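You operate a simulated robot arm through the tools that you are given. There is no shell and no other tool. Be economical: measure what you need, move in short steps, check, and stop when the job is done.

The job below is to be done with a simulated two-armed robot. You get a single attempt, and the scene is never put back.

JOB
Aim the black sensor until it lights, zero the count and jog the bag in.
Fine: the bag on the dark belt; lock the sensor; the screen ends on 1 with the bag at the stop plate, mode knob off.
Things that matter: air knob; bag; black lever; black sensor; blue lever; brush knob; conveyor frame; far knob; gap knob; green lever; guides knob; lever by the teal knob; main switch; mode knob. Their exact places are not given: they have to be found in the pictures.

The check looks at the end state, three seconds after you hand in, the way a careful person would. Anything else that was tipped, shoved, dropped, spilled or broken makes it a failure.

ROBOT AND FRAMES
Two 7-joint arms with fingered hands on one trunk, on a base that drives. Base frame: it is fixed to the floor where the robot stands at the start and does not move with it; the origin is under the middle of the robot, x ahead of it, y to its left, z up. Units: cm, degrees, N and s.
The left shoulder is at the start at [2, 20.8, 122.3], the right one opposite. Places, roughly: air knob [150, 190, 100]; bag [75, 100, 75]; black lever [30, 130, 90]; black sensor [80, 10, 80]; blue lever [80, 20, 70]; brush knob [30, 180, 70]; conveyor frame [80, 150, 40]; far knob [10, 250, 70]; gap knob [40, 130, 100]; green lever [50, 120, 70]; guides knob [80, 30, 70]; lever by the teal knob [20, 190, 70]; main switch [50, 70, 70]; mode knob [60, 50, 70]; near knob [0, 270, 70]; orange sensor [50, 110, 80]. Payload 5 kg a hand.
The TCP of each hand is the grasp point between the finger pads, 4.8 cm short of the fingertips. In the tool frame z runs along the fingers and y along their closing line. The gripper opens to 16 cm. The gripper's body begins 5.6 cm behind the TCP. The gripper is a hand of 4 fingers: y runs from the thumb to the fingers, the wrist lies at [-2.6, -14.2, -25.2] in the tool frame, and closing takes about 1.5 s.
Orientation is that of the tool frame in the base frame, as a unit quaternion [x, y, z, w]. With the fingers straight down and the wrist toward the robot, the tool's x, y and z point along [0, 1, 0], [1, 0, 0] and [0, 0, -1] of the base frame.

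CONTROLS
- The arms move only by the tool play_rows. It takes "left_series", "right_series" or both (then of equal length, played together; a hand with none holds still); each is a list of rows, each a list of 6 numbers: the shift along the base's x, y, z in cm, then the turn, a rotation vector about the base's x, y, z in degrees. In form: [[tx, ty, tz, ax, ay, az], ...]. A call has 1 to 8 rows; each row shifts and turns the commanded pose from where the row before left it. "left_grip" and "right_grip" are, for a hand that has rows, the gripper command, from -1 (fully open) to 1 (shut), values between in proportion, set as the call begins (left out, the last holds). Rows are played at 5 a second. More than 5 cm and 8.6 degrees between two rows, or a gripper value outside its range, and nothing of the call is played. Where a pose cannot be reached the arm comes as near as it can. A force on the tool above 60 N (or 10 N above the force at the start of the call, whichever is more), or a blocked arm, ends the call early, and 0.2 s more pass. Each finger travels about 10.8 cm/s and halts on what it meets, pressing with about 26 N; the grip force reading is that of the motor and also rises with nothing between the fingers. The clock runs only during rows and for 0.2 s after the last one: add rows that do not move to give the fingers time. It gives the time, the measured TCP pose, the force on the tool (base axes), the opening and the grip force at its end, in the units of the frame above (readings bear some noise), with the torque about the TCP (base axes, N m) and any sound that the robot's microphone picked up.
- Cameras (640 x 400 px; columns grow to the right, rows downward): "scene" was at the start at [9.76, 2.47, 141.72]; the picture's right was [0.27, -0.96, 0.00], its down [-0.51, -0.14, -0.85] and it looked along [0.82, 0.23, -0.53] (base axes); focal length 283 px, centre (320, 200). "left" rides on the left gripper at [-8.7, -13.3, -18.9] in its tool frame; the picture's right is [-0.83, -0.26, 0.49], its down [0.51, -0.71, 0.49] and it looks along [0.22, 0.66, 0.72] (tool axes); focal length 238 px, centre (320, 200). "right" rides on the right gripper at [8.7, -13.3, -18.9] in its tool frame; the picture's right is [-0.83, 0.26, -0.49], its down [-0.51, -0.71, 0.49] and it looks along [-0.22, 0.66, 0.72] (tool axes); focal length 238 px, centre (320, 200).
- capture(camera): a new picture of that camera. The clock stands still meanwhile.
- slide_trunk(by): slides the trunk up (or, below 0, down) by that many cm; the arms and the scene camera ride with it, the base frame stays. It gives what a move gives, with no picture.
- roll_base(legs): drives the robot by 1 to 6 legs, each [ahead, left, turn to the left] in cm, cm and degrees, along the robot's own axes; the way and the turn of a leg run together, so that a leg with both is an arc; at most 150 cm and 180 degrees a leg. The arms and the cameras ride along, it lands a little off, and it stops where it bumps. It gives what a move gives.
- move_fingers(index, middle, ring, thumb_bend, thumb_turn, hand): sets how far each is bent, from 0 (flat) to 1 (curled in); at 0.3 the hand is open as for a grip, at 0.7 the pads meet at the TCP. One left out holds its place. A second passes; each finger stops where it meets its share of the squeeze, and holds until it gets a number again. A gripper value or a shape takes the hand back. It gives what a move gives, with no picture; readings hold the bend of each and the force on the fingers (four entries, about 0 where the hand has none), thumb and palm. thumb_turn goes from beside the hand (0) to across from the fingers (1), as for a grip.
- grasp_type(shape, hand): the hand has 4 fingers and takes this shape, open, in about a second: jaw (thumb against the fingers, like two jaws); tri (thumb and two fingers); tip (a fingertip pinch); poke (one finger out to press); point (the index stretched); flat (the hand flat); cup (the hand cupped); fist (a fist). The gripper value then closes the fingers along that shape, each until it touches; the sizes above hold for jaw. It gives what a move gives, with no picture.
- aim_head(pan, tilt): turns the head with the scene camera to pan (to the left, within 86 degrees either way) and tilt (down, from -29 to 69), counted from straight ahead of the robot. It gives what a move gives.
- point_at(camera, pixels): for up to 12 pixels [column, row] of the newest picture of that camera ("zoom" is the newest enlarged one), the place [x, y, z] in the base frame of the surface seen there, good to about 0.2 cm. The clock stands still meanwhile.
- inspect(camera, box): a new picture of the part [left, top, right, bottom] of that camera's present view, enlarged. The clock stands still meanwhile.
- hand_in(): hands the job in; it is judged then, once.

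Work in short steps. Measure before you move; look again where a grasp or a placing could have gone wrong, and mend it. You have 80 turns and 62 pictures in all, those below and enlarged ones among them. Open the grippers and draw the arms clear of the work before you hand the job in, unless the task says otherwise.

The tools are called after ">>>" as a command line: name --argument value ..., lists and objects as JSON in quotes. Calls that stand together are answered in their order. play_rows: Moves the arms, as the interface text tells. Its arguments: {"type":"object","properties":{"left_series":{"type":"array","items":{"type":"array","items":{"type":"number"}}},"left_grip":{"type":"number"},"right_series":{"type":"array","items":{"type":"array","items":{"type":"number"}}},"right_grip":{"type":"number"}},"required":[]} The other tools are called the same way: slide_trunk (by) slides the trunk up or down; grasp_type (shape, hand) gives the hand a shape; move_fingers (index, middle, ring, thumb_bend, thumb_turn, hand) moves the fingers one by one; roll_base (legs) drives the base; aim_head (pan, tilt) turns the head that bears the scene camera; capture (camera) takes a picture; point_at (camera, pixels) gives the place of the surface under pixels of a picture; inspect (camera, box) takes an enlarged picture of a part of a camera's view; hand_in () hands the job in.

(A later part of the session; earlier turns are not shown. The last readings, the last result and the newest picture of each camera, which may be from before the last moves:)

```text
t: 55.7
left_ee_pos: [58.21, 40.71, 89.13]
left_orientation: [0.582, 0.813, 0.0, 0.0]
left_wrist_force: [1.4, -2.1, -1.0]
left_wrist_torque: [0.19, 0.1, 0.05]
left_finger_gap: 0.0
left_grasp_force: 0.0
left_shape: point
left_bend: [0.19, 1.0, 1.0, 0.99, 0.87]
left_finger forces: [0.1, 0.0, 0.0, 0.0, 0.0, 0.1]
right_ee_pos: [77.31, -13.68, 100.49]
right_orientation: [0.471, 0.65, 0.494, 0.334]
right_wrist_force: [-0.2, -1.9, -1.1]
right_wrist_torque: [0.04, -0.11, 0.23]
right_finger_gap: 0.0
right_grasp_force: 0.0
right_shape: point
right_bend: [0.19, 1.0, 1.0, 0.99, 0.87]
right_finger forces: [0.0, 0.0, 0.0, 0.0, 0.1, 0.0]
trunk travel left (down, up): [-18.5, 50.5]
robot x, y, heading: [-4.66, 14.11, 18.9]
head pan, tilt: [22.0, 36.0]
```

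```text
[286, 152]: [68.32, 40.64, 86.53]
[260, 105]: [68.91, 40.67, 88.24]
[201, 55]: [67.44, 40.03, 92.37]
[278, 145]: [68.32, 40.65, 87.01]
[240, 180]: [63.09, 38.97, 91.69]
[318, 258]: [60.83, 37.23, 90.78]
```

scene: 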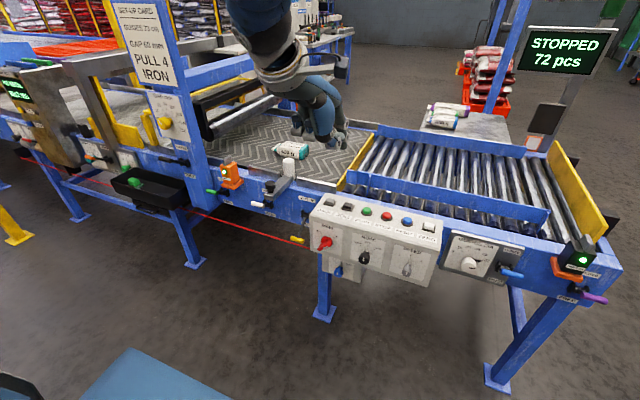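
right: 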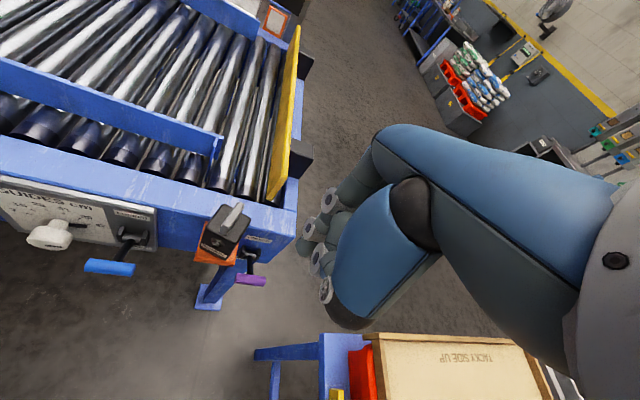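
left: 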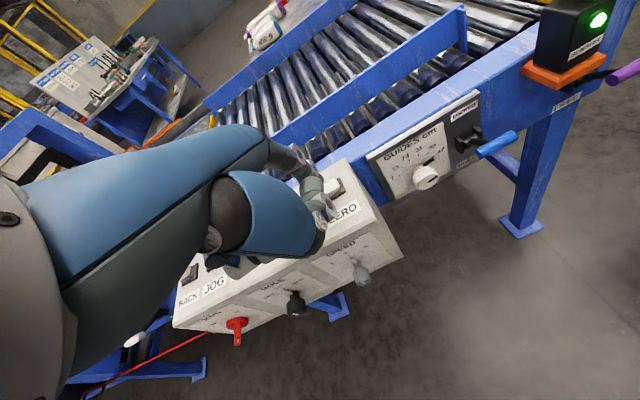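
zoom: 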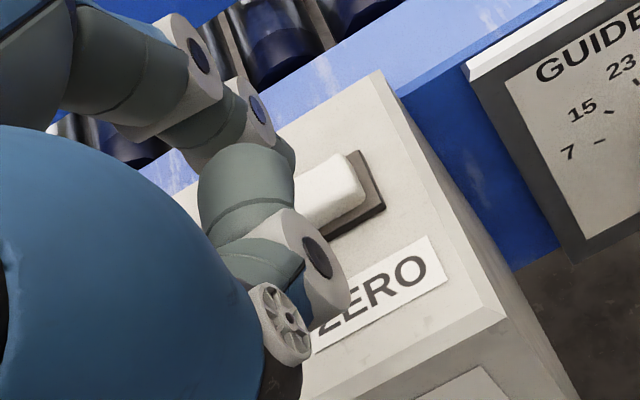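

Fingertip (68.0,41.5,86), button centre (70.2,42.0,81.6). I move 2 cm forward and press in small steps, then lift.

>>> play_rows --left_series '[[1.9, 0.6, -1.5, 0, 0, 0], [0, 0, -1.5, 0, 0, 0], [0, 0, -1, 0, 0, 0], [0, 0, -0.6, 0, 0, 0], [0, 0, -0.5, 0, 0, 0], [0, 0, -0.5, 0, 0, 0], [0, 0, 0, 0, 0, 0]]'

>>> capture --camera "scene"

```text
t: 57.3
left_ee_pos: [59.91, 41.32, 84.0]
left_orientation: [0.581, 0.814, 0.003, 0.002]
left_wrist_force: [-13.7, -2.2, 41.0]
left_wrist_torque: [0.32, -4.23, -0.08]
left_finger_gap: 0.0
left_grasp_force: 0.0
left_shape: point
left_bend: [0.18, 1.0, 1.0, 0.99, 0.87]
left_finger forces: [41.6, 0.0, 0.1, 0.1, 0.0, 0.1]
right_ee_pos: [76.82, -13.52, 100.9]
right_orientation: [0.471, 0.65, 0.494, 0.334]
right_wrist_force: [-0.2, 0.6, -0.2]
right_wrist_torque: [0.02, -0.01, 0.05]
right_finger_gap: 0.02
right_grasp_force: 0.1
right_shape: point
right_bend: [0.19, 1.0, 1.0, 0.99, 0.87]
right_finger forces: [0.0, 0.0, 0.1, 0.0, 0.1, 0.1]
trunk travel left (down, up): [-18.5, 50.5]
robot x, y, heading: [-4.97, 13.76, 19.0]
head pan, tilt: [22.0, 36.0]
heard: click
```

```text
14 pictures are left
```

scene: 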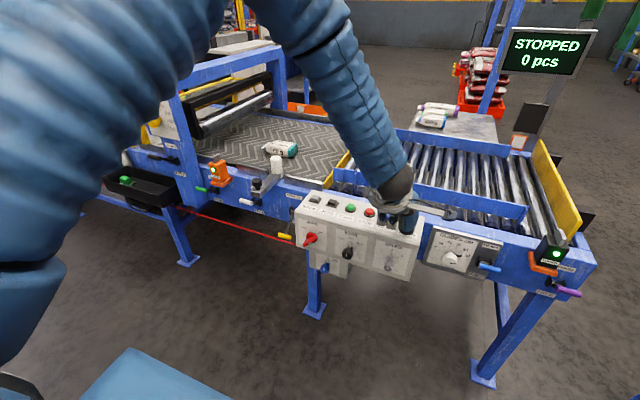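

The screen reads "0 pcs". I lift the left hand, then shift the base left 39 and back 8 so that the right hand (already horizontal) faces the mode knob.

>>> play_rows --left_series '[[0, 0, 3, 0, 0, 0], [0, 0, 4.5, 0, 0, 0], [0, 0, 4.5, 0, 0, 0], [0, 0, 4.5, 0, 0, 0], [0, 0, 4.5, 0, 0, 0]]'

>>> roll_base --legs '[[-8, 0, 0], [0, 39, 0]]'

>>> grasp_type --hand "right" --shape "jaw"

>>> play_rows --right_series '[[1, 0.3, 0, 2.45, -7.09, 0], [1, 0.3, 0, 2.45, -7.09, 0], [0, 0, 0, 0, 0, 0]]'

>>> aim_head --pan -10 --tilt 40

>>> capture --camera "scene"

```text
t: 58.5
left_ee_pos: [59.92, 41.32, 104.67]
left_orientation: [0.582, 0.813, 0.001, 0.0]
left_wrist_force: [-1.0, -0.6, -1.6]
left_wrist_torque: [0.05, -0.13, 0.07]
left_finger_gap: 0.0
left_grasp_force: 0.1
left_shape: point
left_bend: [0.19, 1.0, 1.0, 0.99, 0.87]
left_finger forces: [0.0, 0.1, 0.0, 0.0, 0.0, 0.0]
right_ee_pos: [77.03, -13.4, 100.78]
right_orientation: [0.47, 0.651, 0.494, 0.333]
right_wrist_force: [-1.3, 0.0, -0.2]
right_wrist_torque: [0.0, 0.02, -0.01]
right_finger_gap: 0.01
right_grasp_force: 0.1
right_shape: point
right_bend: [0.19, 1.0, 1.0, 0.99, 0.87]
right_finger forces: [0.0, 0.0, 0.0, 0.0, 0.0, 0.0]
trunk travel left (down, up): [-18.5, 50.5]
robot x, y, heading: [-4.93, 13.37, 18.9]
head pan, tilt: [22.0, 36.0]
```

```text
t: 61.6
left_ee_pos: [39.92, 75.37, 104.4]
left_orientation: [0.58, 0.815, 0.0, 0.0]
left_wrist_force: [-0.4, 1.0, 0.3]
left_wrist_torque: [-0.08, 0.01, -0.02]
left_finger_gap: 0.0
left_grasp_force: 0.1
left_shape: point
left_bend: [0.19, 1.0, 1.0, 0.99, 0.87]
left_finger forces: [0.0, 0.0, 0.0, 0.0, 0.0, 0.0]
right_ee_pos: [57.21, 20.64, 100.67]
right_orientation: [0.469, 0.651, 0.494, 0.333]
right_wrist_force: [-0.5, 0.1, 0.2]
right_wrist_torque: [-0.03, 0.05, -0.07]
right_finger_gap: 0.02
right_grasp_force: 0.0
right_shape: point
right_bend: [0.19, 1.0, 1.0, 0.99, 0.87]
right_finger forces: [0.0, 0.1, 0.0, 0.1, 0.1, 0.0]
trunk travel left (down, up): [-18.5, 50.5]
robot x, y, heading: [-25.29, 47.14, 19.1]
head pan, tilt: [22.0, 36.0]
```

```text
t: 62.5
left_ee_pos: [39.93, 75.38, 104.51]
left_orientation: [0.58, 0.815, 0.0, 0.0]
left_wrist_force: [-0.3, 0.5, -0.2]
left_wrist_torque: [-0.01, 0.01, -0.03]
left_finger_gap: 0.0
left_grasp_force: 0.0
left_shape: point
left_bend: [0.19, 1.0, 1.0, 0.99, 0.87]
left_finger forces: [0.0, 0.0, 0.0, 0.1, 0.1, 0.0]
right_ee_pos: [57.26, 20.58, 100.66]
right_orientation: [0.47, 0.651, 0.494, 0.333]
right_wrist_force: [0.7, 1.0, 0.3]
right_wrist_torque: [-0.05, 0.04, -0.01]
right_finger_gap: 15.99
right_grasp_force: 0.0
right_shape: jaw
right_bend: [0.3, 0.3, 0.3, 0.3, 0.97]
right_finger forces: [0.0, 0.1, 0.1, 0.0, 0.0, 0.0]
trunk travel left (down, up): [-18.5, 50.5]
robot x, y, heading: [-25.07, 47.48, 19.0]
head pan, tilt: [22.0, 36.0]
```

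```text
t: 63.3
left_ee_pos: [39.82, 75.33, 104.58]
left_orientation: [0.58, 0.815, 0.0, 0.0]
left_wrist_force: [-0.8, 0.8, -0.4]
left_wrist_torque: [-0.04, -0.02, 0.01]
left_finger_gap: 0.01
left_grasp_force: 0.1
left_shape: point
left_bend: [0.19, 1.0, 1.0, 0.99, 0.87]
left_finger forces: [0.0, 0.0, 0.0, 0.1, 0.0, 0.1]
right_ee_pos: [63.27, 20.14, 101.91]
right_orientation: [0.419, 0.585, 0.576, 0.388]
right_wrist_force: [-0.8, 0.8, -0.1]
right_wrist_torque: [-0.01, 0.02, -0.03]
right_finger_gap: 15.98
right_grasp_force: 0.2
right_shape: jaw
right_bend: [0.3, 0.3, 0.3, 0.3, 0.97]
right_finger forces: [0.0, 0.0, 0.0, 0.1, 0.0, 0.0]
right hand out of reach, approached as far as the arm can: row 1, 2
trunk travel left (down, up): [-18.5, 50.5]
robot x, y, heading: [-24.85, 47.3, 19.1]
head pan, tilt: [22.0, 36.0]
```

```text
t: 64.2
left_ee_pos: [39.99, 75.33, 104.53]
left_orientation: [0.58, 0.815, 0.0, -0.001]
left_wrist_force: [0.3, 0.2, 0.4]
left_wrist_torque: [-0.03, 0.01, -0.01]
left_finger_gap: 0.04
left_grasp_force: 0.1
left_shape: point
left_bend: [0.19, 1.0, 1.0, 0.99, 0.87]
left_finger forces: [0.0, 0.0, 0.0, 0.0, 0.0, 0.1]
right_ee_pos: [63.49, 20.1, 101.79]
right_orientation: [0.419, 0.586, 0.576, 0.386]
right_wrist_force: [-0.1, 0.3, 0.4]
right_wrist_torque: [0.02, -0.01, -0.01]
right_finger_gap: 15.98
right_grasp_force: 0.1
right_shape: jaw
right_bend: [0.3, 0.3, 0.3, 0.3, 0.97]
right_finger forces: [0.1, 0.0, 0.1, 0.0, 0.1, 0.1]
trunk travel left (down, up): [-18.5, 50.5]
robot x, y, heading: [-24.9, 47.55, 19.2]
head pan, tilt: [-10.0, 40.0]
```

```text
13 pictures are left
```

scene: 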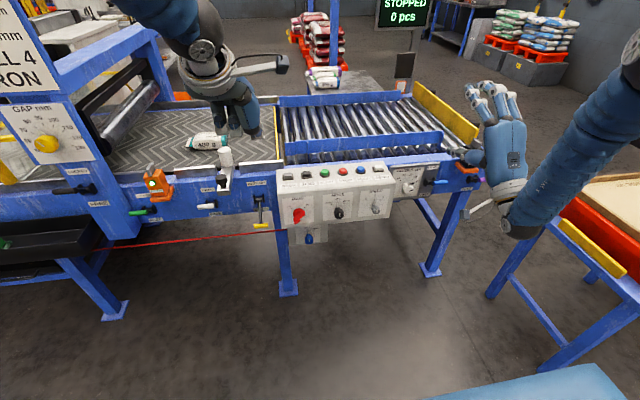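

Pitch is ~88°. I bring the right hand, pre-closed a bit, back and to in front of the mode knob (target TCP (47,50.5,72)).

>>> play_rows --right_series '[[-3.5, -1.2, -1, 0, 0, 0], [-1.4, 3.5, -3.2, 0, 0, 0], [-1.4, 3.5, -3.2, 0, 0, 0], [-1.4, 3.5, -3.2, 0, 0, 0], [-1.4, 3.5, -3.2, 0, 0, 0], [-1.4, 3.5, -3.2, 0, 0, 0]]' --right_grip -0.2

>>> play_rows --right_series '[[-1.4, 3.5, -3.2, 0, 0, 0], [-1.4, 3.5, -3.2, 0, 0, 0], [-1.4, 3.5, -3.2, 0, 0, 0], [-1.4, 3.5, -3.2, 0, 0, 0], [0, 0, 0, 0, 0, 0]]'

>>> capture --camera "scene"

```text
t: 65.6
left_ee_pos: [40.13, 75.38, 104.36]
left_orientation: [0.58, 0.814, 0.0, 0.0]
left_wrist_force: [0.2, 0.9, 0.0]
left_wrist_torque: [-0.03, 0.04, -0.02]
left_finger_gap: 0.0
left_grasp_force: 0.0
left_shape: point
left_bend: [0.19, 1.0, 1.0, 0.99, 0.87]
left_finger forces: [0.0, 0.1, 0.1, 0.1, 0.0, 0.0]
right_ee_pos: [65.35, 33.01, 86.5]
right_orientation: [0.413, 0.586, 0.585, 0.38]
right_wrist_force: [0.1, 0.2, 2.0]
right_wrist_torque: [-0.07, 0.11, 0.06]
right_finger_gap: 9.61
right_grasp_force: 0.1
right_shape: jaw
right_bend: [0.73, 0.41, 0.38, 0.65, 1.0]
right_finger forces: [0.1, 0.1, 0.0, 0.0, 0.1, 0.0]
right hand out of reach, approached as far as the arm can: row 1, 2, 3, 4, 5, 6
trunk travel left (down, up): [-18.5, 50.5]
robot x, y, heading: [-24.97, 47.44, 19.1]
head pan, tilt: [-10.0, 40.0]
```

```text
t: 66.8
left_ee_pos: [39.9, 74.94, 104.75]
left_orientation: [0.582, 0.813, 0.002, 0.001]
left_wrist_force: [-0.1, -0.1, -0.4]
left_wrist_torque: [-0.02, 0.0, -0.01]
left_finger_gap: 0.01
left_grasp_force: 0.0
left_shape: point
left_bend: [0.19, 1.0, 1.0, 0.99, 0.87]
left_finger forces: [0.1, 0.1, 0.1, 0.0, 0.0, 0.0]
right_ee_pos: [64.48, 35.22, 72.63]
right_orientation: [0.414, 0.579, 0.59, 0.382]
right_wrist_force: [9.9, -38.8, 41.8]
right_wrist_torque: [-0.16, 0.01, -0.34]
right_finger_gap: 9.38
right_grasp_force: 0.1
right_shape: jaw
right_bend: [0.22, 0.41, 0.38, 0.68, 1.0]
right_finger forces: [25.0, 0.1, 0.0, 0.0, 24.9, 0.1]
right hand out of reach, approached as far as the arm can: row 1, 2, 3, 4
trunk travel left (down, up): [-18.5, 50.5]
robot x, y, heading: [-24.85, 47.11, 18.9]
head pan, tilt: [-10.0, 40.0]
```

```text
12 pictures are left
```

scene: 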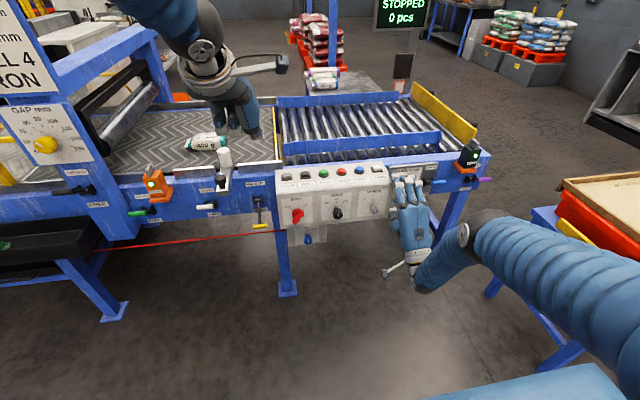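

The hand ran along its reach limit and now touches the panel's right end. I relieve it to the right, then back the base off.

>>> play_rows --right_series '[[0.8, -2.4, 0, 0, 0, 0], [0, 0, 0, 0, 0, 0]]'

>>> roll_base --legs '[[-10, 0, 0]]'

>>> inspect --camera "scene" --box '[280, 120, 500, 270]'

```text
t: 67.4
left_ee_pos: [39.64, 75.55, 104.53]
left_orientation: [0.579, 0.815, 0.001, 0.002]
left_wrist_force: [-0.5, 0.7, 0.2]
left_wrist_torque: [0.03, -0.03, -0.01]
left_finger_gap: 0.0
left_grasp_force: 0.0
left_shape: point
left_bend: [0.19, 1.0, 1.0, 0.99, 0.87]
left_finger forces: [0.1, 0.1, 0.0, 0.0, 0.0, 0.0]
right_ee_pos: [65.08, 34.16, 71.95]
right_orientation: [0.416, 0.585, 0.581, 0.384]
right_wrist_force: [-6.6, 0.6, 19.5]
right_wrist_torque: [0.09, -0.32, -0.04]
right_finger_gap: 7.84
right_grasp_force: 0.0
right_shape: jaw
right_bend: [0.21, 0.68, 0.68, 0.68, 1.0]
right_finger forces: [16.4, 0.0, 0.1, 0.1, 1.1, 0.1]
trunk travel left (down, up): [-18.5, 50.5]
robot x, y, heading: [-24.64, 47.18, 19.3]
head pan, tilt: [-10.0, 40.0]
```

```text
t: 68.4
left_ee_pos: [36.61, 74.58, 104.34]
left_orientation: [0.58, 0.815, -0.001, -0.002]
left_wrist_force: [1.4, 2.0, -1.6]
left_wrist_torque: [-0.13, 0.19, -0.04]
left_finger_gap: 15.37
left_grasp_force: 0.1
left_shape: point
left_bend: [0.19, 1.0, 1.0, 0.99, 0.87]
left_finger forces: [0.0, 0.1, 0.0, 0.0, 0.0, 0.0]
right_ee_pos: [61.92, 32.84, 71.04]
right_orientation: [0.42, 0.587, 0.575, 0.385]
right_wrist_force: [0.3, -3.3, 1.0]
right_wrist_torque: [0.23, -0.16, -0.09]
right_finger_gap: 3.03
right_grasp_force: 26.3
right_shape: jaw
right_bend: [0.75, 0.7, 0.68, 0.81, 1.0]
right_finger forces: [3.1, 0.0, 0.1, 0.0, 0.0, 0.1]
trunk travel left (down, up): [-18.5, 50.5]
robot x, y, heading: [-28.36, 46.46, 19.2]
head pan, tilt: [-10.0, 40.0]
stopped in leg 1: the robot was blocked; the commanded pose is now the measured one
```

```text
2.67 times, centred on (390, 195) of scene
```

zoom: 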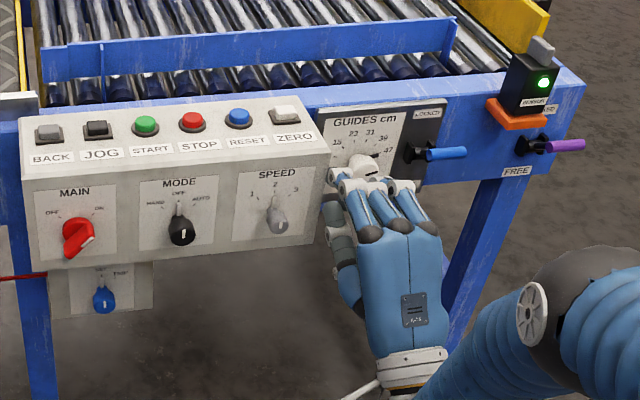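

The base was blocked and the right hand seems to have closed around the guides knob. I open it fully and look.

>>> play_rows --right_series '[[0, 0, 0, 0, 0, 0], [0, 0, 0, 0, 0, 0], [0, 0, 0, 0, 0, 0], [0, 0, 0, 0, 0, 0], [0, 0, 0, 0, 0, 0]]' --right_grip -1

>>> inspect --camera "scene" --box '[370, 130, 450, 210]'

```text
t: 69.6
left_ee_pos: [36.44, 74.47, 104.34]
left_orientation: [0.581, 0.814, 0.0, -0.002]
left_wrist_force: [0.4, 0.2, -0.1]
left_wrist_torque: [-0.03, 0.03, -0.01]
left_finger_gap: 15.38
left_grasp_force: 0.1
left_shape: point
left_bend: [0.19, 1.0, 1.0, 0.99, 0.87]
left_finger forces: [0.1, 0.0, 0.0, 0.1, 0.0, 0.1]
right_ee_pos: [61.58, 32.84, 71.13]
right_orientation: [0.417, 0.589, 0.577, 0.383]
right_wrist_force: [-0.4, -1.3, -1.1]
right_wrist_torque: [0.14, -0.01, -0.02]
right_finger_gap: 15.95
right_grasp_force: 0.0
right_shape: jaw
right_bend: [0.3, 0.3, 0.3, 0.3, 0.98]
right_finger forces: [1.1, 0.0, 0.1, 0.1, 0.0, 0.0]
trunk travel left (down, up): [-18.5, 50.5]
robot x, y, heading: [-28.33, 46.73, 19.3]
head pan, tilt: [-10.0, 40.0]
```

```text
5.00 times, centred on (410, 170) of scene
```

zoom: 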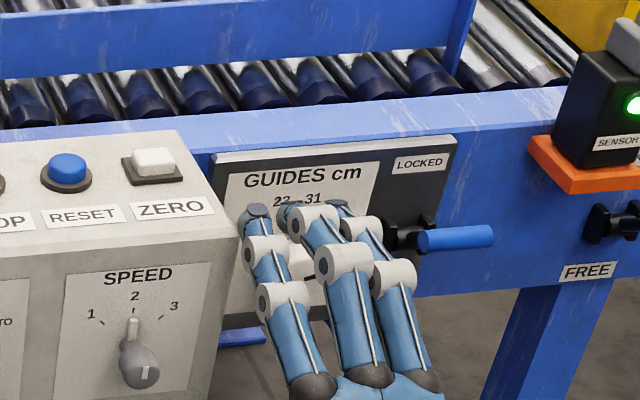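

Fingers are open around the dial. I draw the hand straight back by arm and also retry backing the base slightly.

>>> play_rows --right_series '[[-2.8, -1, 0, 0, 0, 0], [-2.8, -1, 0, 0, 0, 0], [-2.8, -1, 0, 0, 0, 0], [0, 0, 0, 0, 0, 0]]'

>>> inspect --camera "scene" --box '[350, 110, 500, 230]'

```text
t: 70.6
left_ee_pos: [36.46, 74.34, 104.49]
left_orientation: [0.58, 0.815, 0.0, -0.001]
left_wrist_force: [-0.7, 0.3, -0.6]
left_wrist_torque: [-0.05, 0.03, -0.01]
left_finger_gap: 15.38
left_grasp_force: 0.0
left_shape: point
left_bend: [0.19, 1.0, 1.0, 0.99, 0.87]
left_finger forces: [0.0, 0.0, 0.0, 0.0, 0.0, 0.0]
right_ee_pos: [56.46, 29.43, 69.35]
right_orientation: [0.42, 0.588, 0.575, 0.384]
right_wrist_force: [-0.8, -0.1, -0.8]
right_wrist_torque: [0.0, -0.05, 0.0]
right_finger_gap: 15.97
right_grasp_force: 0.1
right_shape: jaw
right_bend: [0.3, 0.3, 0.3, 0.3, 0.98]
right_finger forces: [0.0, 0.1, 0.1, 0.0, 0.0, 0.0]
right hand out of reach, approached as far as the arm can: row 2, 3
trunk travel left (down, up): [-18.5, 50.5]
robot x, y, heading: [-27.96, 46.36, 19.1]
head pan, tilt: [-10.0, 40.0]
```

```text
3.33 times, centred on (425, 170) of scene
```

zoom: 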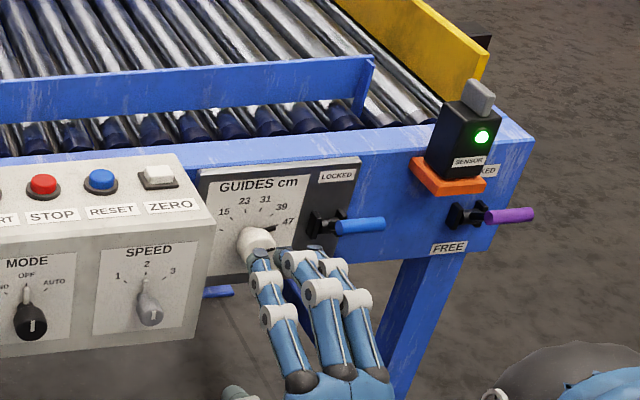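

Guides still 47, speed 2, levers unchanged. The forearm needs more distance, so I back off 12 cm more (hand now free) and lower the trunk 14.

>>> roll_base --legs '[[-12, 0, 0]]'

>>> slide_trunk --by -14

```text
t: 71.3
left_ee_pos: [36.37, 74.3, 104.51]
left_orientation: [0.58, 0.814, 0.0, -0.001]
left_wrist_force: [0.2, -0.3, -0.5]
left_wrist_torque: [-0.01, -0.03, -0.01]
left_finger_gap: 15.36
left_grasp_force: 0.0
left_shape: point
left_bend: [0.19, 1.0, 1.0, 0.99, 0.87]
left_finger forces: [0.0, 0.2, 0.0, 0.1, 0.1, 0.0]
right_ee_pos: [56.57, 29.51, 69.56]
right_orientation: [0.418, 0.588, 0.577, 0.384]
right_wrist_force: [0.0, -0.3, 0.1]
right_wrist_torque: [-0.04, -0.02, 0.0]
right_finger_gap: 16.0
right_grasp_force: 0.1
right_shape: jaw
right_bend: [0.3, 0.3, 0.3, 0.3, 0.98]
right_finger forces: [0.0, 0.0, 0.0, 0.0, 0.0, 0.0]
trunk travel left (down, up): [-18.5, 50.5]
robot x, y, heading: [-28.23, 46.28, 19.2]
head pan, tilt: [-10.0, 40.0]
stopped in leg 1: the robot was blocked; the commanded pose is now the measured one
```

```text
t: 72.9
left_ee_pos: [36.35, 74.39, 90.47]
left_orientation: [0.58, 0.814, 0.001, -0.001]
left_wrist_force: [-0.3, -0.7, -0.1]
left_wrist_torque: [0.0, 0.03, 0.03]
left_finger_gap: 15.35
left_grasp_force: 0.1
left_shape: point
left_bend: [0.19, 1.0, 1.0, 0.99, 0.87]
left_finger forces: [0.0, 0.0, 0.0, 0.0, 0.1, 0.0]
right_ee_pos: [56.37, 29.53, 55.57]
right_orientation: [0.418, 0.588, 0.577, 0.384]
right_wrist_force: [-0.6, 0.2, 0.8]
right_wrist_torque: [-0.05, 0.03, -0.04]
right_finger_gap: 16.01
right_grasp_force: 0.1
right_shape: jaw
right_bend: [0.3, 0.3, 0.3, 0.3, 0.98]
right_finger forces: [0.1, 0.0, 0.0, 0.0, 0.0, 0.0]
trunk travel left (down, up): [-4.5, 64.5]
robot x, y, heading: [-28.03, 46.6, 19.2]
head pan, tilt: [-10.0, 40.0]
```

Something behind blocks the base, so I don't push further back. With the trunk lower, I test how far the right hand can move left at this stand-off.

>>> play_rows --right_series '[[-1.3, 3.6, 0, 0, 0, 0], [-1.3, 3.6, 0, 0, 0, 0], [0, 0, 0, 0, 0, 0]]'

>>> play_rows --right_series '[[0, 0, 0, 0, 0, 6], [0, 0, 0, 0, 0, 6], [0, 0, 0, 0, 0, 6], [0, 0, 0, 0, 0, 0]]'

```text
t: 73.7
left_ee_pos: [36.34, 74.39, 90.39]
left_orientation: [0.581, 0.814, 0.0, 0.0]
left_wrist_force: [0.2, -0.5, 0.7]
left_wrist_torque: [0.06, 0.02, 0.0]
left_finger_gap: 15.38
left_grasp_force: 0.0
left_shape: point
left_bend: [0.19, 1.0, 1.0, 0.99, 0.87]
left_finger forces: [0.0, 0.1, 0.1, 0.0, 0.0, 0.0]
right_ee_pos: [55.41, 33.07, 54.53]
right_orientation: [0.414, 0.588, 0.588, 0.37]
right_wrist_force: [0.1, -0.5, -0.3]
right_wrist_torque: [-0.01, -0.05, 0.01]
right_finger_gap: 16.01
right_grasp_force: 0.0
right_shape: jaw
right_bend: [0.3, 0.3, 0.3, 0.3, 0.97]
right_finger forces: [0.0, 0.1, 0.0, 0.0, 0.0, 0.1]
right hand out of reach, approached as far as the arm can: row 1, 2
trunk travel left (down, up): [-4.5, 64.5]
robot x, y, heading: [-28.57, 46.45, 18.9]
head pan, tilt: [-10.0, 40.0]
```

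```text
t: 74.7
left_ee_pos: [36.37, 74.39, 90.44]
left_orientation: [0.58, 0.815, 0.001, -0.002]
left_wrist_force: [-0.3, -0.7, 0.3]
left_wrist_torque: [0.0, -0.03, 0.04]
left_finger_gap: 15.36
left_grasp_force: 0.0
left_shape: point
left_bend: [0.19, 1.0, 1.0, 0.99, 0.87]
left_finger forces: [0.0, 0.0, 0.1, 0.0, 0.0, 0.1]
right_ee_pos: [55.5, 33.28, 54.59]
right_orientation: [0.321, 0.646, 0.629, 0.289]
right_wrist_force: [0.1, -0.4, -0.8]
right_wrist_torque: [-0.02, 0.0, -0.01]
right_finger_gap: 16.0
right_grasp_force: 0.0
right_shape: jaw
right_bend: [0.3, 0.3, 0.3, 0.3, 0.97]
right_finger forces: [0.0, 0.1, 0.0, 0.1, 0.0, 0.0]
trunk travel left (down, up): [-4.5, 64.5]
robot x, y, heading: [-28.13, 46.64, 19.2]
head pan, tilt: [-10.0, 40.0]
```

Yawing the hand left relieves the wrist, so the robot must stand further left. I pull the right hand back 5 cm, raise the left hand, and raise the trunk again; then check readings.

>>> play_rows --right_series '[[-2.4, -0.8, 0, 0, 0, 0], [-2.4, -0.8, 0, 0, 0, 0], [0, 0, 1, 0, 0, 0], [0, 0, 1, 0, 0, 0]]' --left_series '[[0, 0, 2, 0, 0, 0], [0, 0, 2, 0, 0, 0], [0, 0, 2, 0, 0, 0], [0, 0, 2, 0, 0, 0]]' --right_grip 0.1

>>> slide_trunk --by 15

```text
t: 75.7
left_ee_pos: [36.33, 74.39, 98.53]
left_orientation: [0.58, 0.815, 0.0, 0.0]
left_wrist_force: [0.4, 0.0, -1.1]
left_wrist_torque: [-0.04, -0.05, -0.02]
left_finger_gap: 15.36
left_grasp_force: 0.0
left_shape: point
left_bend: [0.19, 1.0, 1.0, 0.99, 0.87]
left_finger forces: [0.0, 0.0, 0.0, 0.1, 0.1, 0.1]
right_ee_pos: [51.35, 31.5, 56.19]
right_orientation: [0.321, 0.646, 0.63, 0.288]
right_wrist_force: [-0.1, -1.1, 0.0]
right_wrist_torque: [-0.03, 0.02, -0.01]
right_finger_gap: 7.22
right_grasp_force: 0.0
right_shape: jaw
right_bend: [0.74, 0.47, 0.44, 0.71, 1.0]
right_finger forces: [0.0, 0.0, 0.0, 0.0, 0.0, 0.0]
right hand out of reach, approached as far as the arm can: row 3, 4
trunk travel left (down, up): [-4.5, 64.5]
robot x, y, heading: [-28.06, 46.52, 19.0]
head pan, tilt: [-10.0, 40.0]
```

```text
t: 77.5
left_ee_pos: [36.47, 74.34, 113.48]
left_orientation: [0.58, 0.815, 0.0, -0.001]
left_wrist_force: [0.3, -0.1, 0.3]
left_wrist_torque: [0.02, 0.06, 0.0]
left_finger_gap: 15.35
left_grasp_force: 0.1
left_shape: point
left_bend: [0.19, 1.0, 1.0, 0.99, 0.87]
left_finger forces: [0.0, 0.0, 0.1, 0.1, 0.0, 0.1]
right_ee_pos: [51.4, 31.39, 71.11]
right_orientation: [0.321, 0.646, 0.63, 0.287]
right_wrist_force: [-0.5, 0.2, -0.1]
right_wrist_torque: [0.03, -0.01, 0.01]
right_finger_gap: 7.24
right_grasp_force: 0.1
right_shape: jaw
right_bend: [0.74, 0.47, 0.44, 0.71, 1.0]
right_finger forces: [0.0, 0.0, 0.0, 0.0, 0.0, 0.0]
trunk travel left (down, up): [-19.5, 49.5]
robot x, y, heading: [-28.42, 46.29, 19.4]
head pan, tilt: [-10.0, 40.0]
```

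Right TCP is at n 58.8, d −12.9, z 71. I shift the base left 20 cm so the hand stands before the mode knob, and look.

>>> roll_base --legs '[[0, 19.5, 0]]'

>>> aim_head --pan -22 --tilt 40

>>> play_rows --right_series '[[0, 0, 0, 0, 0, -6], [0, 0, 0, 0, 0, -6], [0, 0, 0, 0, 0, -6], [0, 0, 0, 0, 0, 0]]'

>>> capture --camera "scene"

```text
t: 79.0
left_ee_pos: [30.08, 92.68, 113.62]
left_orientation: [0.58, 0.814, 0.0, -0.001]
left_wrist_force: [0.3, 0.9, -0.1]
left_wrist_torque: [-0.17, -0.04, -0.01]
left_finger_gap: 15.36
left_grasp_force: 0.2
left_shape: point
left_bend: [0.19, 1.0, 1.0, 0.99, 0.87]
left_finger forces: [0.0, 0.0, 0.1, 0.1, 0.0, 0.0]
right_ee_pos: [45.11, 49.7, 71.24]
right_orientation: [0.322, 0.646, 0.629, 0.289]
right_wrist_force: [-0.7, 0.9, 0.5]
right_wrist_torque: [-0.02, 0.02, -0.05]
right_finger_gap: 7.26
right_grasp_force: 0.0
right_shape: jaw
right_bend: [0.74, 0.47, 0.44, 0.71, 1.0]
right_finger forces: [0.0, 0.0, 0.1, 0.0, 0.0, 0.0]
trunk travel left (down, up): [-19.5, 49.5]
robot x, y, heading: [-34.91, 64.74, 19.1]
head pan, tilt: [-10.0, 40.0]
```

```text
t: 79.8
left_ee_pos: [30.01, 92.73, 113.69]
left_orientation: [0.581, 0.814, 0.001, -0.001]
left_wrist_force: [0.5, 0.4, 0.2]
left_wrist_torque: [0.02, 0.02, 0.0]
left_finger_gap: 15.37
left_grasp_force: 0.0
left_shape: point
left_bend: [0.19, 1.0, 1.0, 0.99, 0.87]
left_finger forces: [0.0, 0.1, 0.0, 0.0, 0.0, 0.1]
right_ee_pos: [44.98, 49.58, 71.23]
right_orientation: [0.322, 0.646, 0.63, 0.288]
right_wrist_force: [1.2, 0.6, -0.1]
right_wrist_torque: [-0.04, 0.02, -0.01]
right_finger_gap: 7.26
right_grasp_force: 0.0
right_shape: jaw
right_bend: [0.74, 0.47, 0.44, 0.71, 1.0]
right_finger forces: [0.1, 0.0, 0.0, 0.0, 0.0, 0.0]
trunk travel left (down, up): [-19.5, 49.5]
robot x, y, heading: [-34.33, 64.9, 19.0]
head pan, tilt: [-22.0, 40.0]
```

```text
t: 80.8
left_ee_pos: [30.01, 92.52, 113.6]
left_orientation: [0.581, 0.814, 0.0, -0.001]
left_wrist_force: [0.4, -0.6, 0.0]
left_wrist_torque: [0.03, -0.01, 0.02]
left_finger_gap: 15.36
left_grasp_force: 0.0
left_shape: point
left_bend: [0.19, 1.0, 1.0, 0.99, 0.87]
left_finger forces: [0.0, 0.0, 0.0, 0.0, 0.0, 0.0]
right_ee_pos: [48.88, 49.18, 68.93]
right_orientation: [0.417, 0.588, 0.581, 0.379]
right_wrist_force: [0.4, -0.2, -0.4]
right_wrist_torque: [-0.03, 0.02, -0.02]
right_finger_gap: 7.22
right_grasp_force: 0.1
right_shape: jaw
right_bend: [0.74, 0.47, 0.44, 0.71, 1.0]
right_finger forces: [0.0, 0.0, 0.1, 0.0, 0.1, 0.1]
right hand out of reach, approached as far as the arm can: row 1, 2, 3
trunk travel left (down, up): [-19.5, 49.5]
robot x, y, heading: [-34.54, 64.74, 19.1]
head pan, tilt: [-22.0, 40.0]
```

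```text
8 pictures are left
```

scene: 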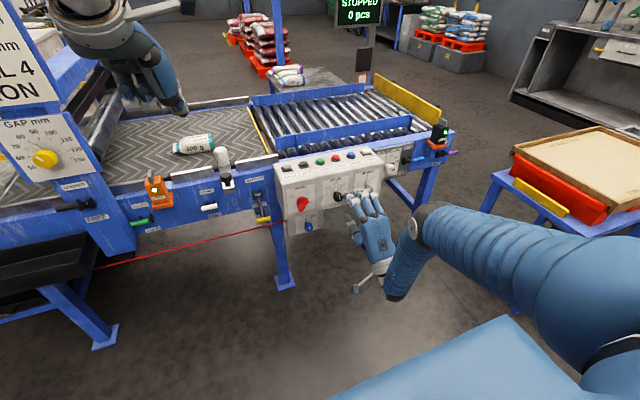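

Hand is just before the knob at (352,196). I zoom to measure the knob centre and fingertips.

>>> inspect --camera "scene" --box '[296, 160, 396, 240]'

```text
5.00 times, centred on (346, 200) of scene
```

zoom: 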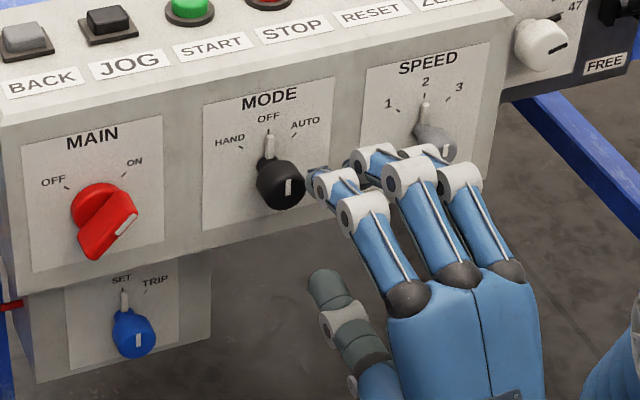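

>>> point_at --camera "zoom" --pixels '[[288, 187], [265, 185], [268, 145], [318, 176], [340, 185], [360, 215], [325, 280], [345, 325], [365, 155], [280, 168], [285, 207], [405, 175]]'

```text
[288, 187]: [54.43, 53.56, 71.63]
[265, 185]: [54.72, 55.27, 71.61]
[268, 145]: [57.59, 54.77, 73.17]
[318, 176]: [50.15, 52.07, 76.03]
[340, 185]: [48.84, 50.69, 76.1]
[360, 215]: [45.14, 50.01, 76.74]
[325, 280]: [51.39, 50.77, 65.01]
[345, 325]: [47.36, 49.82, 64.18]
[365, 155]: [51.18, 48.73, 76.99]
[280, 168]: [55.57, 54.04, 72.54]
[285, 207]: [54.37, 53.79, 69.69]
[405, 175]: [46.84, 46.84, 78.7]
```

Knob centre ≈ d −32.8, z 71.4, front n 68.9; index/thumb tips stand at n≈65, z 76/65. I advance 6 cm with small corrections.

>>> play_rows --right_series '[[1.1, 1.4, 0.9, 0, 0, 0], [1.5, 0.5, 0, 0, 0, 0], [1.5, 0.5, 0, 0, 0, 0], [1.4, 0.5, 0, 0, 0, 0], [0, 0, 0, 0, 0, 0]]'

```text
t: 82.0
left_ee_pos: [29.91, 92.39, 113.55]
left_orientation: [0.582, 0.813, 0.0, -0.001]
left_wrist_force: [0.8, -0.5, -1.2]
left_wrist_torque: [0.0, 0.09, 0.0]
left_finger_gap: 15.39
left_grasp_force: 0.1
left_shape: point
left_bend: [0.19, 1.0, 1.0, 0.99, 0.87]
left_finger forces: [0.0, 0.0, 0.0, 0.0, 0.0, 0.0]
right_ee_pos: [53.94, 51.2, 69.37]
right_orientation: [0.416, 0.587, 0.58, 0.383]
right_wrist_force: [-31.9, -4.6, 6.0]
right_wrist_torque: [0.17, -1.89, -0.06]
right_finger_gap: 7.46
right_grasp_force: 0.0
right_shape: jaw
right_bend: [0.74, 0.45, 0.44, 0.71, 1.0]
right_finger forces: [12.1, 19.8, 0.0, 0.0, 0.0, 0.0]
right hand out of reach, approached as far as the arm can: row 1
trunk travel left (down, up): [-19.5, 49.5]
robot x, y, heading: [-34.94, 64.65, 18.8]
head pan, tilt: [-22.0, 40.0]
stopped in row 5 (right hand): the force on the tool passed its limit at 65 N (the readings are from after the stop); the commanded pose is now the measured one
```

Fingertips touched the panel face. I back off 1 cm and correct slightly left and up, then read.

>>> play_rows --right_series '[[-1.1, -0.4, 0.2, 0, 0, 0], [-0.2, 0.7, 0.4, 0, 0, 0], [0, 0, 0, 0, 0, 0]]'

>>> inspect --camera "scene" --box '[296, 160, 396, 240]'

```text
t: 82.8
left_ee_pos: [30.02, 92.44, 113.5]
left_orientation: [0.581, 0.814, 0.001, -0.001]
left_wrist_force: [-0.4, 0.3, 0.0]
left_wrist_torque: [0.03, -0.02, -0.02]
left_finger_gap: 15.34
left_grasp_force: 0.1
left_shape: point
left_bend: [0.19, 1.0, 1.0, 0.99, 0.87]
left_finger forces: [0.1, 0.1, 0.0, 0.1, 0.1, 0.0]
right_ee_pos: [53.01, 51.48, 69.94]
right_orientation: [0.418, 0.587, 0.579, 0.381]
right_wrist_force: [0.7, -0.4, -0.3]
right_wrist_torque: [0.0, 0.01, -0.03]
right_finger_gap: 7.23
right_grasp_force: 0.0
right_shape: jaw
right_bend: [0.74, 0.47, 0.44, 0.71, 1.0]
right_finger forces: [0.0, 0.0, 0.0, 0.0, 0.1, 0.0]
trunk travel left (down, up): [-19.5, 49.5]
robot x, y, heading: [-34.95, 64.52, 19.1]
head pan, tilt: [-22.0, 40.0]
```

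```text
5.00 times, centred on (346, 200) of scene
```

zoom: 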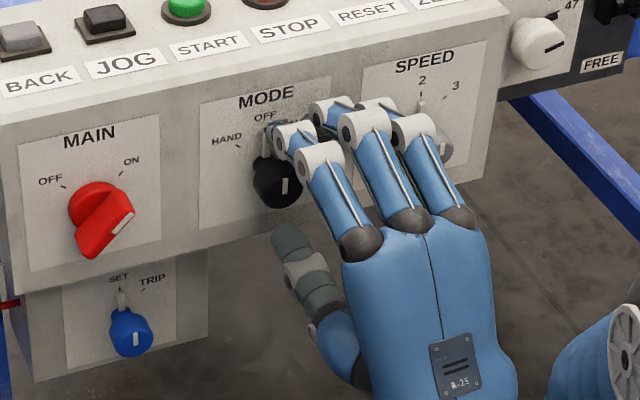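

Index is above and thumb below the knob. I close the pinch and then roll counter-clockwise (−n) in steps.

>>> play_rows --right_series '[[0, 0, 0, 0, 0, 0], [0, 0, 0, 0, 0, 0], [0, 0, 0, 0, 0, 0], [0, 0, 0, 0, 0, 0], [0, 0, 0, 0, 0, 0], [0, 0, 0, 0, 0, 0]]' --right_grip 1

>>> play_rows --right_series '[[0.03, -0.09, 0.23, -6.6, -2.3, 0], [0.03, -0.09, 0.23, -6.6, -2.3, 0], [0.03, -0.09, 0.23, -6.6, -2.3, 0], [0.03, -0.09, 0.23, -6.6, -2.3, 0], [0, 0, 0, 0, 0, 0]]'

```text
t: 84.2
left_ee_pos: [30.03, 92.43, 113.53]
left_orientation: [0.581, 0.814, 0.0, -0.001]
left_wrist_force: [1.0, 0.5, -0.3]
left_wrist_torque: [0.02, -0.01, -0.02]
left_finger_gap: 15.36
left_grasp_force: 0.0
left_shape: point
left_bend: [0.19, 1.0, 1.0, 0.99, 0.87]
left_finger forces: [0.0, 0.1, 0.0, 0.0, 0.0, 0.0]
right_ee_pos: [53.11, 51.55, 69.73]
right_orientation: [0.418, 0.587, 0.579, 0.381]
right_wrist_force: [1.5, 1.5, -6.5]
right_wrist_torque: [-0.05, 0.1, -0.01]
right_finger_gap: 0.89
right_grasp_force: 26.3
right_shape: jaw
right_bend: [0.74, 0.7, 0.68, 0.71, 1.0]
right_finger forces: [13.4, 0.0, 0.1, 0.0, 20.7, 0.0]
trunk travel left (down, up): [-19.5, 49.5]
robot x, y, heading: [-34.93, 64.69, 18.8]
head pan, tilt: [-22.0, 40.0]
```

```text
t: 85.4
left_ee_pos: [29.73, 92.36, 113.72]
left_orientation: [0.582, 0.813, 0.001, 0.001]
left_wrist_force: [0.1, -0.1, -0.4]
left_wrist_torque: [-0.02, -0.01, 0.02]
left_finger_gap: 15.35
left_grasp_force: 0.1
left_shape: point
left_bend: [0.19, 1.0, 1.0, 0.99, 0.87]
left_finger forces: [0.0, 0.1, 0.0, 0.1, 0.1, 0.0]
right_ee_pos: [55.4, 48.55, 69.16]
right_orientation: [0.359, 0.623, 0.552, 0.423]
right_wrist_force: [-59.8, -1.7, 3.2]
right_wrist_torque: [0.13, -1.12, 0.78]
right_finger_gap: 0.87
right_grasp_force: 26.3
right_shape: jaw
right_bend: [0.75, 0.7, 0.71, 0.76, 1.0]
right_finger forces: [56.2, 10.1, 4.9, 0.0, 0.1, 0.0]
right hand out of reach, approached as far as the arm can: row 1, 2, 3, 4
trunk travel left (down, up): [-19.5, 49.5]
robot x, y, heading: [-34.82, 64.89, 19.1]
head pan, tilt: [-22.0, 40.0]
```

The roll ran out of reach and the hand slid right, pressing the panel. I back straight off with the fingers opening, then move the base 16 cm further left to give the wrist room.

>>> play_rows --right_series '[[-2.8, -1, 0, 0, 0, 0], [-2.8, -1, 0, 0, 0, 0], [-2.8, -1, 0, 0, 0, 0]]'

>>> roll_base --legs '[[0, 8, 0]]'

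>>> roll_base --legs '[[0, 8, 0]]'

```text
t: 86.2
left_ee_pos: [30.08, 92.55, 113.55]
left_orientation: [0.582, 0.814, 0.002, -0.001]
left_wrist_force: [-0.7, -0.4, 0.4]
left_wrist_torque: [0.02, 0.0, 0.01]
left_finger_gap: 15.36
left_grasp_force: 0.0
left_shape: point
left_bend: [0.19, 1.0, 1.0, 0.99, 0.87]
left_finger forces: [0.0, 0.0, 0.1, 0.0, 0.0, 0.0]
right_ee_pos: [49.17, 43.51, 68.55]
right_orientation: [0.359, 0.623, 0.555, 0.419]
right_wrist_force: [0.7, 0.9, 0.1]
right_wrist_torque: [-0.04, 0.02, -0.06]
right_finger_gap: 0.71
right_grasp_force: 25.4
right_shape: jaw
right_bend: [0.74, 0.7, 0.7, 0.76, 1.0]
right_finger forces: [0.1, 0.0, 0.0, 0.0, 0.0, 0.1]
right hand out of reach, approached as far as the arm can: row 1, 2, 3
trunk travel left (down, up): [-19.5, 49.5]
robot x, y, heading: [-35.03, 64.79, 19.3]
head pan, tilt: [-22.0, 40.0]
```

```text
t: 87.2
left_ee_pos: [27.32, 100.18, 113.54]
left_orientation: [0.58, 0.814, -0.001, -0.001]
left_wrist_force: [0.2, 1.5, 0.0]
left_wrist_torque: [-0.26, -0.08, -0.05]
left_finger_gap: 15.37
left_grasp_force: 0.0
left_shape: point
left_bend: [0.19, 1.0, 1.0, 0.99, 0.87]
left_finger forces: [0.0, 0.0, 0.0, 0.0, 0.1, 0.0]
right_ee_pos: [46.53, 51.14, 68.44]
right_orientation: [0.358, 0.624, 0.554, 0.419]
right_wrist_force: [0.0, 1.3, 1.1]
right_wrist_torque: [-0.04, 0.04, -0.13]
right_finger_gap: 0.72
right_grasp_force: 25.9
right_shape: jaw
right_bend: [0.74, 0.7, 0.7, 0.76, 1.0]
right_finger forces: [0.1, 0.1, 0.1, 0.0, 0.0, 0.0]
trunk travel left (down, up): [-19.5, 49.5]
robot x, y, heading: [-37.3, 72.14, 19.0]
head pan, tilt: [-22.0, 40.0]
```

```text
t: 88.3
left_ee_pos: [24.57, 107.96, 113.55]
left_orientation: [0.58, 0.815, 0.0, 0.0]
left_wrist_force: [-1.3, 2.0, -0.5]
left_wrist_torque: [-0.21, -0.07, 0.0]
left_finger_gap: 15.37
left_grasp_force: 0.0
left_shape: point
left_bend: [0.19, 1.0, 1.0, 0.99, 0.87]
left_finger forces: [0.1, 0.0, 0.0, 0.0, 0.0, 0.0]
right_ee_pos: [43.87, 58.97, 68.38]
right_orientation: [0.358, 0.624, 0.555, 0.418]
right_wrist_force: [-0.3, 0.5, 0.6]
right_wrist_torque: [0.0, 0.0, -0.08]
right_finger_gap: 0.69
right_grasp_force: 25.7
right_shape: jaw
right_bend: [0.74, 0.7, 0.7, 0.76, 1.0]
right_finger forces: [0.0, 0.0, 0.0, 0.0, 0.0, 0.0]
trunk travel left (down, up): [-19.5, 49.5]
robot x, y, heading: [-39.57, 79.9, 19.0]
head pan, tilt: [-22.0, 40.0]
```

Robot is at d≈−88. I lower the trunk 14, open the hand partly, and pre-roll it clockwise ~30° while lining up in front of the knob.

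>>> slide_trunk --by -14

>>> play_rows --right_series '[[0.9, -2.2, 3, 7, 2.4, 0], [0.9, -2.2, 3, 7, 2.4, 0], [0.9, -2.2, 3, 7, 2.4, 0], [0.3, -0.9, 3, 7, 2.4, 0], [0, 0, 2.5, 0, 0, 0], [0, 0, 0, 0, 0, 0]]' --right_grip 0.1

```text
t: 90.0
left_ee_pos: [24.67, 107.93, 99.64]
left_orientation: [0.58, 0.815, 0.001, 0.0]
left_wrist_force: [0.4, 0.2, 0.1]
left_wrist_torque: [0.01, -0.01, -0.02]
left_finger_gap: 15.35
left_grasp_force: 0.0
left_shape: point
left_bend: [0.19, 1.0, 1.0, 0.99, 0.87]
left_finger forces: [0.0, 0.0, 0.0, 0.1, 0.0, 0.1]
right_ee_pos: [43.9, 58.9, 54.36]
right_orientation: [0.358, 0.624, 0.555, 0.418]
right_wrist_force: [-0.5, -0.7, -0.5]
right_wrist_torque: [-0.03, 0.0, -0.01]
right_finger_gap: 0.7
right_grasp_force: 25.8
right_shape: jaw
right_bend: [0.74, 0.7, 0.7, 0.76, 1.0]
right_finger forces: [0.1, 0.0, 0.0, 0.0, 0.0, 0.1]
trunk travel left (down, up): [-5.5, 63.5]
robot x, y, heading: [-40.01, 80.24, 19.0]
head pan, tilt: [-22.0, 40.0]
```

```text
t: 91.4
left_ee_pos: [24.65, 107.94, 99.59]
left_orientation: [0.58, 0.815, 0.0, 0.0]
left_wrist_force: [-1.1, -0.3, 0.0]
left_wrist_torque: [0.03, -0.01, 0.0]
left_finger_gap: 15.35
left_grasp_force: 0.0
left_shape: point
left_bend: [0.19, 1.0, 1.0, 0.99, 0.87]
left_finger forces: [0.0, 0.0, 0.0, 0.0, 0.1, 0.0]
right_ee_pos: [46.79, 51.16, 68.89]
right_orientation: [0.493, 0.504, 0.657, 0.266]
right_wrist_force: [0.2, -0.3, 0.2]
right_wrist_torque: [0.02, -0.01, 0.0]
right_finger_gap: 7.17
right_grasp_force: 0.1
right_shape: jaw
right_bend: [0.74, 0.47, 0.44, 0.71, 1.0]
right_finger forces: [0.0, 0.0, 0.1, 0.1, 0.0, 0.0]
trunk travel left (down, up): [-5.5, 63.5]
robot x, y, heading: [-39.8, 79.84, 19.2]
head pan, tilt: [-22.0, 40.0]
```

Fully reachable now; hand pre-rolled ~21° clockwise. I advance onto the knob and close the pinch, then check with a zoom.

>>> play_rows --right_series '[[0.8, -0.7, 0.5, 0, 0, 0], [2.5, 0.7, 0, 0, 0, 0], [2.6, 0.7, 0, 0, 0, 0], [0, 0, 0, 0, 0, 0]]'

>>> play_rows --right_series '[[0, 0, 0, 0, 0, 0], [0, 0, 0, 0, 0, 0], [0, 0, 0, 0, 0, 0], [0, 0, 0, 0, 0, 0], [0, 0, 0, 0, 0, 0], [0, 0, 0, 0, 0, 0]]' --right_grip 1

>>> aim_head --pan -30 --tilt 30

>>> capture --camera "scene"

```text
t: 92.4
left_ee_pos: [24.69, 107.95, 99.62]
left_orientation: [0.58, 0.815, -0.001, 0.0]
left_wrist_force: [-0.6, 0.8, -0.7]
left_wrist_torque: [-0.02, -0.02, 0.03]
left_finger_gap: 15.37
left_grasp_force: 0.1
left_shape: point
left_bend: [0.19, 1.0, 1.0, 0.99, 0.87]
left_finger forces: [0.1, 0.0, 0.0, 0.0, 0.0, 0.0]
right_ee_pos: [52.97, 51.82, 69.3]
right_orientation: [0.493, 0.504, 0.658, 0.266]
right_wrist_force: [0.5, -0.1, 0.1]
right_wrist_torque: [0.01, -0.01, 0.02]
right_finger_gap: 7.15
right_grasp_force: 0.1
right_shape: jaw
right_bend: [0.74, 0.47, 0.44, 0.71, 1.0]
right_finger forces: [0.1, 0.0, 0.1, 0.0, 0.0, 0.1]
trunk travel left (down, up): [-5.5, 63.5]
robot x, y, heading: [-39.77, 79.74, 19.1]
head pan, tilt: [-22.0, 40.0]
```

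```text
t: 93.8
left_ee_pos: [24.69, 107.96, 99.5]
left_orientation: [0.58, 0.815, 0.001, -0.001]
left_wrist_force: [0.6, 0.2, 0.3]
left_wrist_torque: [-0.02, 0.03, 0.05]
left_finger_gap: 15.34
left_grasp_force: 0.1
left_shape: point
left_bend: [0.19, 1.0, 1.0, 0.99, 0.87]
left_finger forces: [0.1, 0.0, 0.1, 0.0, 0.0, 0.0]
right_ee_pos: [52.89, 51.8, 69.27]
right_orientation: [0.493, 0.504, 0.657, 0.265]
right_wrist_force: [1.1, 2.0, -4.9]
right_wrist_torque: [-0.12, 0.17, 0.06]
right_finger_gap: 0.82
right_grasp_force: 26.1
right_shape: jaw
right_bend: [0.74, 0.7, 0.67, 0.7, 1.0]
right_finger forces: [13.2, 0.1, 0.0, 0.0, 20.3, 0.0]
trunk travel left (down, up): [-5.5, 63.5]
robot x, y, heading: [-39.84, 79.87, 19.2]
head pan, tilt: [-22.0, 40.0]
```

```text
t: 94.5
left_ee_pos: [24.66, 108.08, 99.45]
left_orientation: [0.58, 0.815, 0.001, 0.0]
left_wrist_force: [0.5, 0.4, -0.5]
left_wrist_torque: [-0.01, 0.04, -0.01]
left_finger_gap: 15.37
left_grasp_force: 0.1
left_shape: point
left_bend: [0.19, 1.0, 1.0, 0.99, 0.87]
left_finger forces: [0.1, 0.0, 0.0, 0.0, 0.0, 0.0]
right_ee_pos: [53.03, 51.8, 69.23]
right_orientation: [0.493, 0.505, 0.657, 0.265]
right_wrist_force: [0.7, 3.4, -7.0]
right_wrist_torque: [-0.11, 0.16, 0.06]
right_finger_gap: 0.82
right_grasp_force: 26.2
right_shape: jaw
right_bend: [0.74, 0.7, 0.67, 0.7, 1.0]
right_finger forces: [13.0, 0.0, 0.1, 0.0, 21.3, 0.0]
trunk travel left (down, up): [-5.5, 63.5]
robot x, y, heading: [-39.95, 79.92, 19.4]
head pan, tilt: [-30.0, 30.0]
```

```text
5 pictures are left
```

scene: 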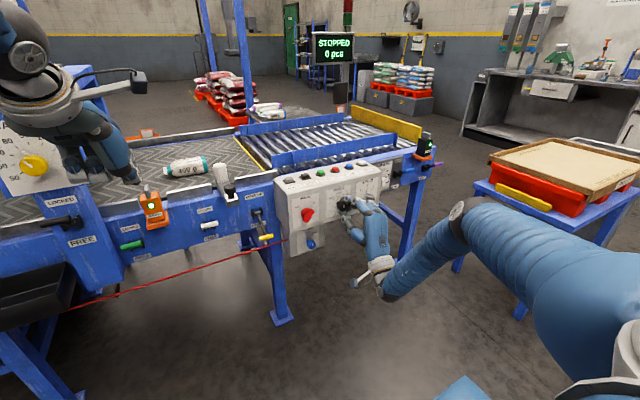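

Pinched on the knob (index 13 N, thumb 20 N). I roll 50° counter-clockwise about the knob axis.

>>> play_rows --right_series '[[0.08, -0.24, 0.09, -6.8, -2.35, 0], [0.08, -0.23, 0.12, -6.8, -2.35, 0], [0.07, -0.21, 0.15, -6.8, -2.35, 0], [0.07, -0.2, 0.18, -6.8, -2.35, 0], [0.06, -0.17, 0.2, -6.8, -2.35, 0], [0.05, -0.15, 0.23, -6.8, -2.35, 0], [0.04, -0.12, 0.25, -6.8, -2.35, 0], [0, 0, 0, 0, 0, 0]]'

```text
t: 96.3
left_ee_pos: [24.64, 107.83, 99.64]
left_orientation: [0.58, 0.814, 0.0, 0.0]
left_wrist_force: [-1.0, -0.1, -0.4]
left_wrist_torque: [-0.03, 0.0, 0.0]
left_finger_gap: 15.39
left_grasp_force: 0.2
left_shape: point
left_bend: [0.19, 1.0, 1.0, 0.99, 0.87]
left_finger forces: [0.0, 0.1, 0.0, 0.0, 0.0, 0.0]
right_ee_pos: [53.99, 49.34, 70.99]
right_orientation: [0.247, 0.685, 0.466, 0.502]
right_wrist_force: [0.9, -6.9, 7.6]
right_wrist_torque: [0.37, -0.16, -0.2]
right_finger_gap: 0.68
right_grasp_force: 26.2
right_shape: jaw
right_bend: [0.74, 0.7, 0.67, 0.75, 1.0]
right_finger forces: [13.7, 0.1, 0.0, 0.0, 0.1, 0.1]
right hand out of reach, approached as far as the arm can: row 7
trunk travel left (down, up): [-5.5, 63.5]
robot x, y, heading: [-39.91, 79.81, 19.1]
head pan, tilt: [-30.0, 30.0]
```

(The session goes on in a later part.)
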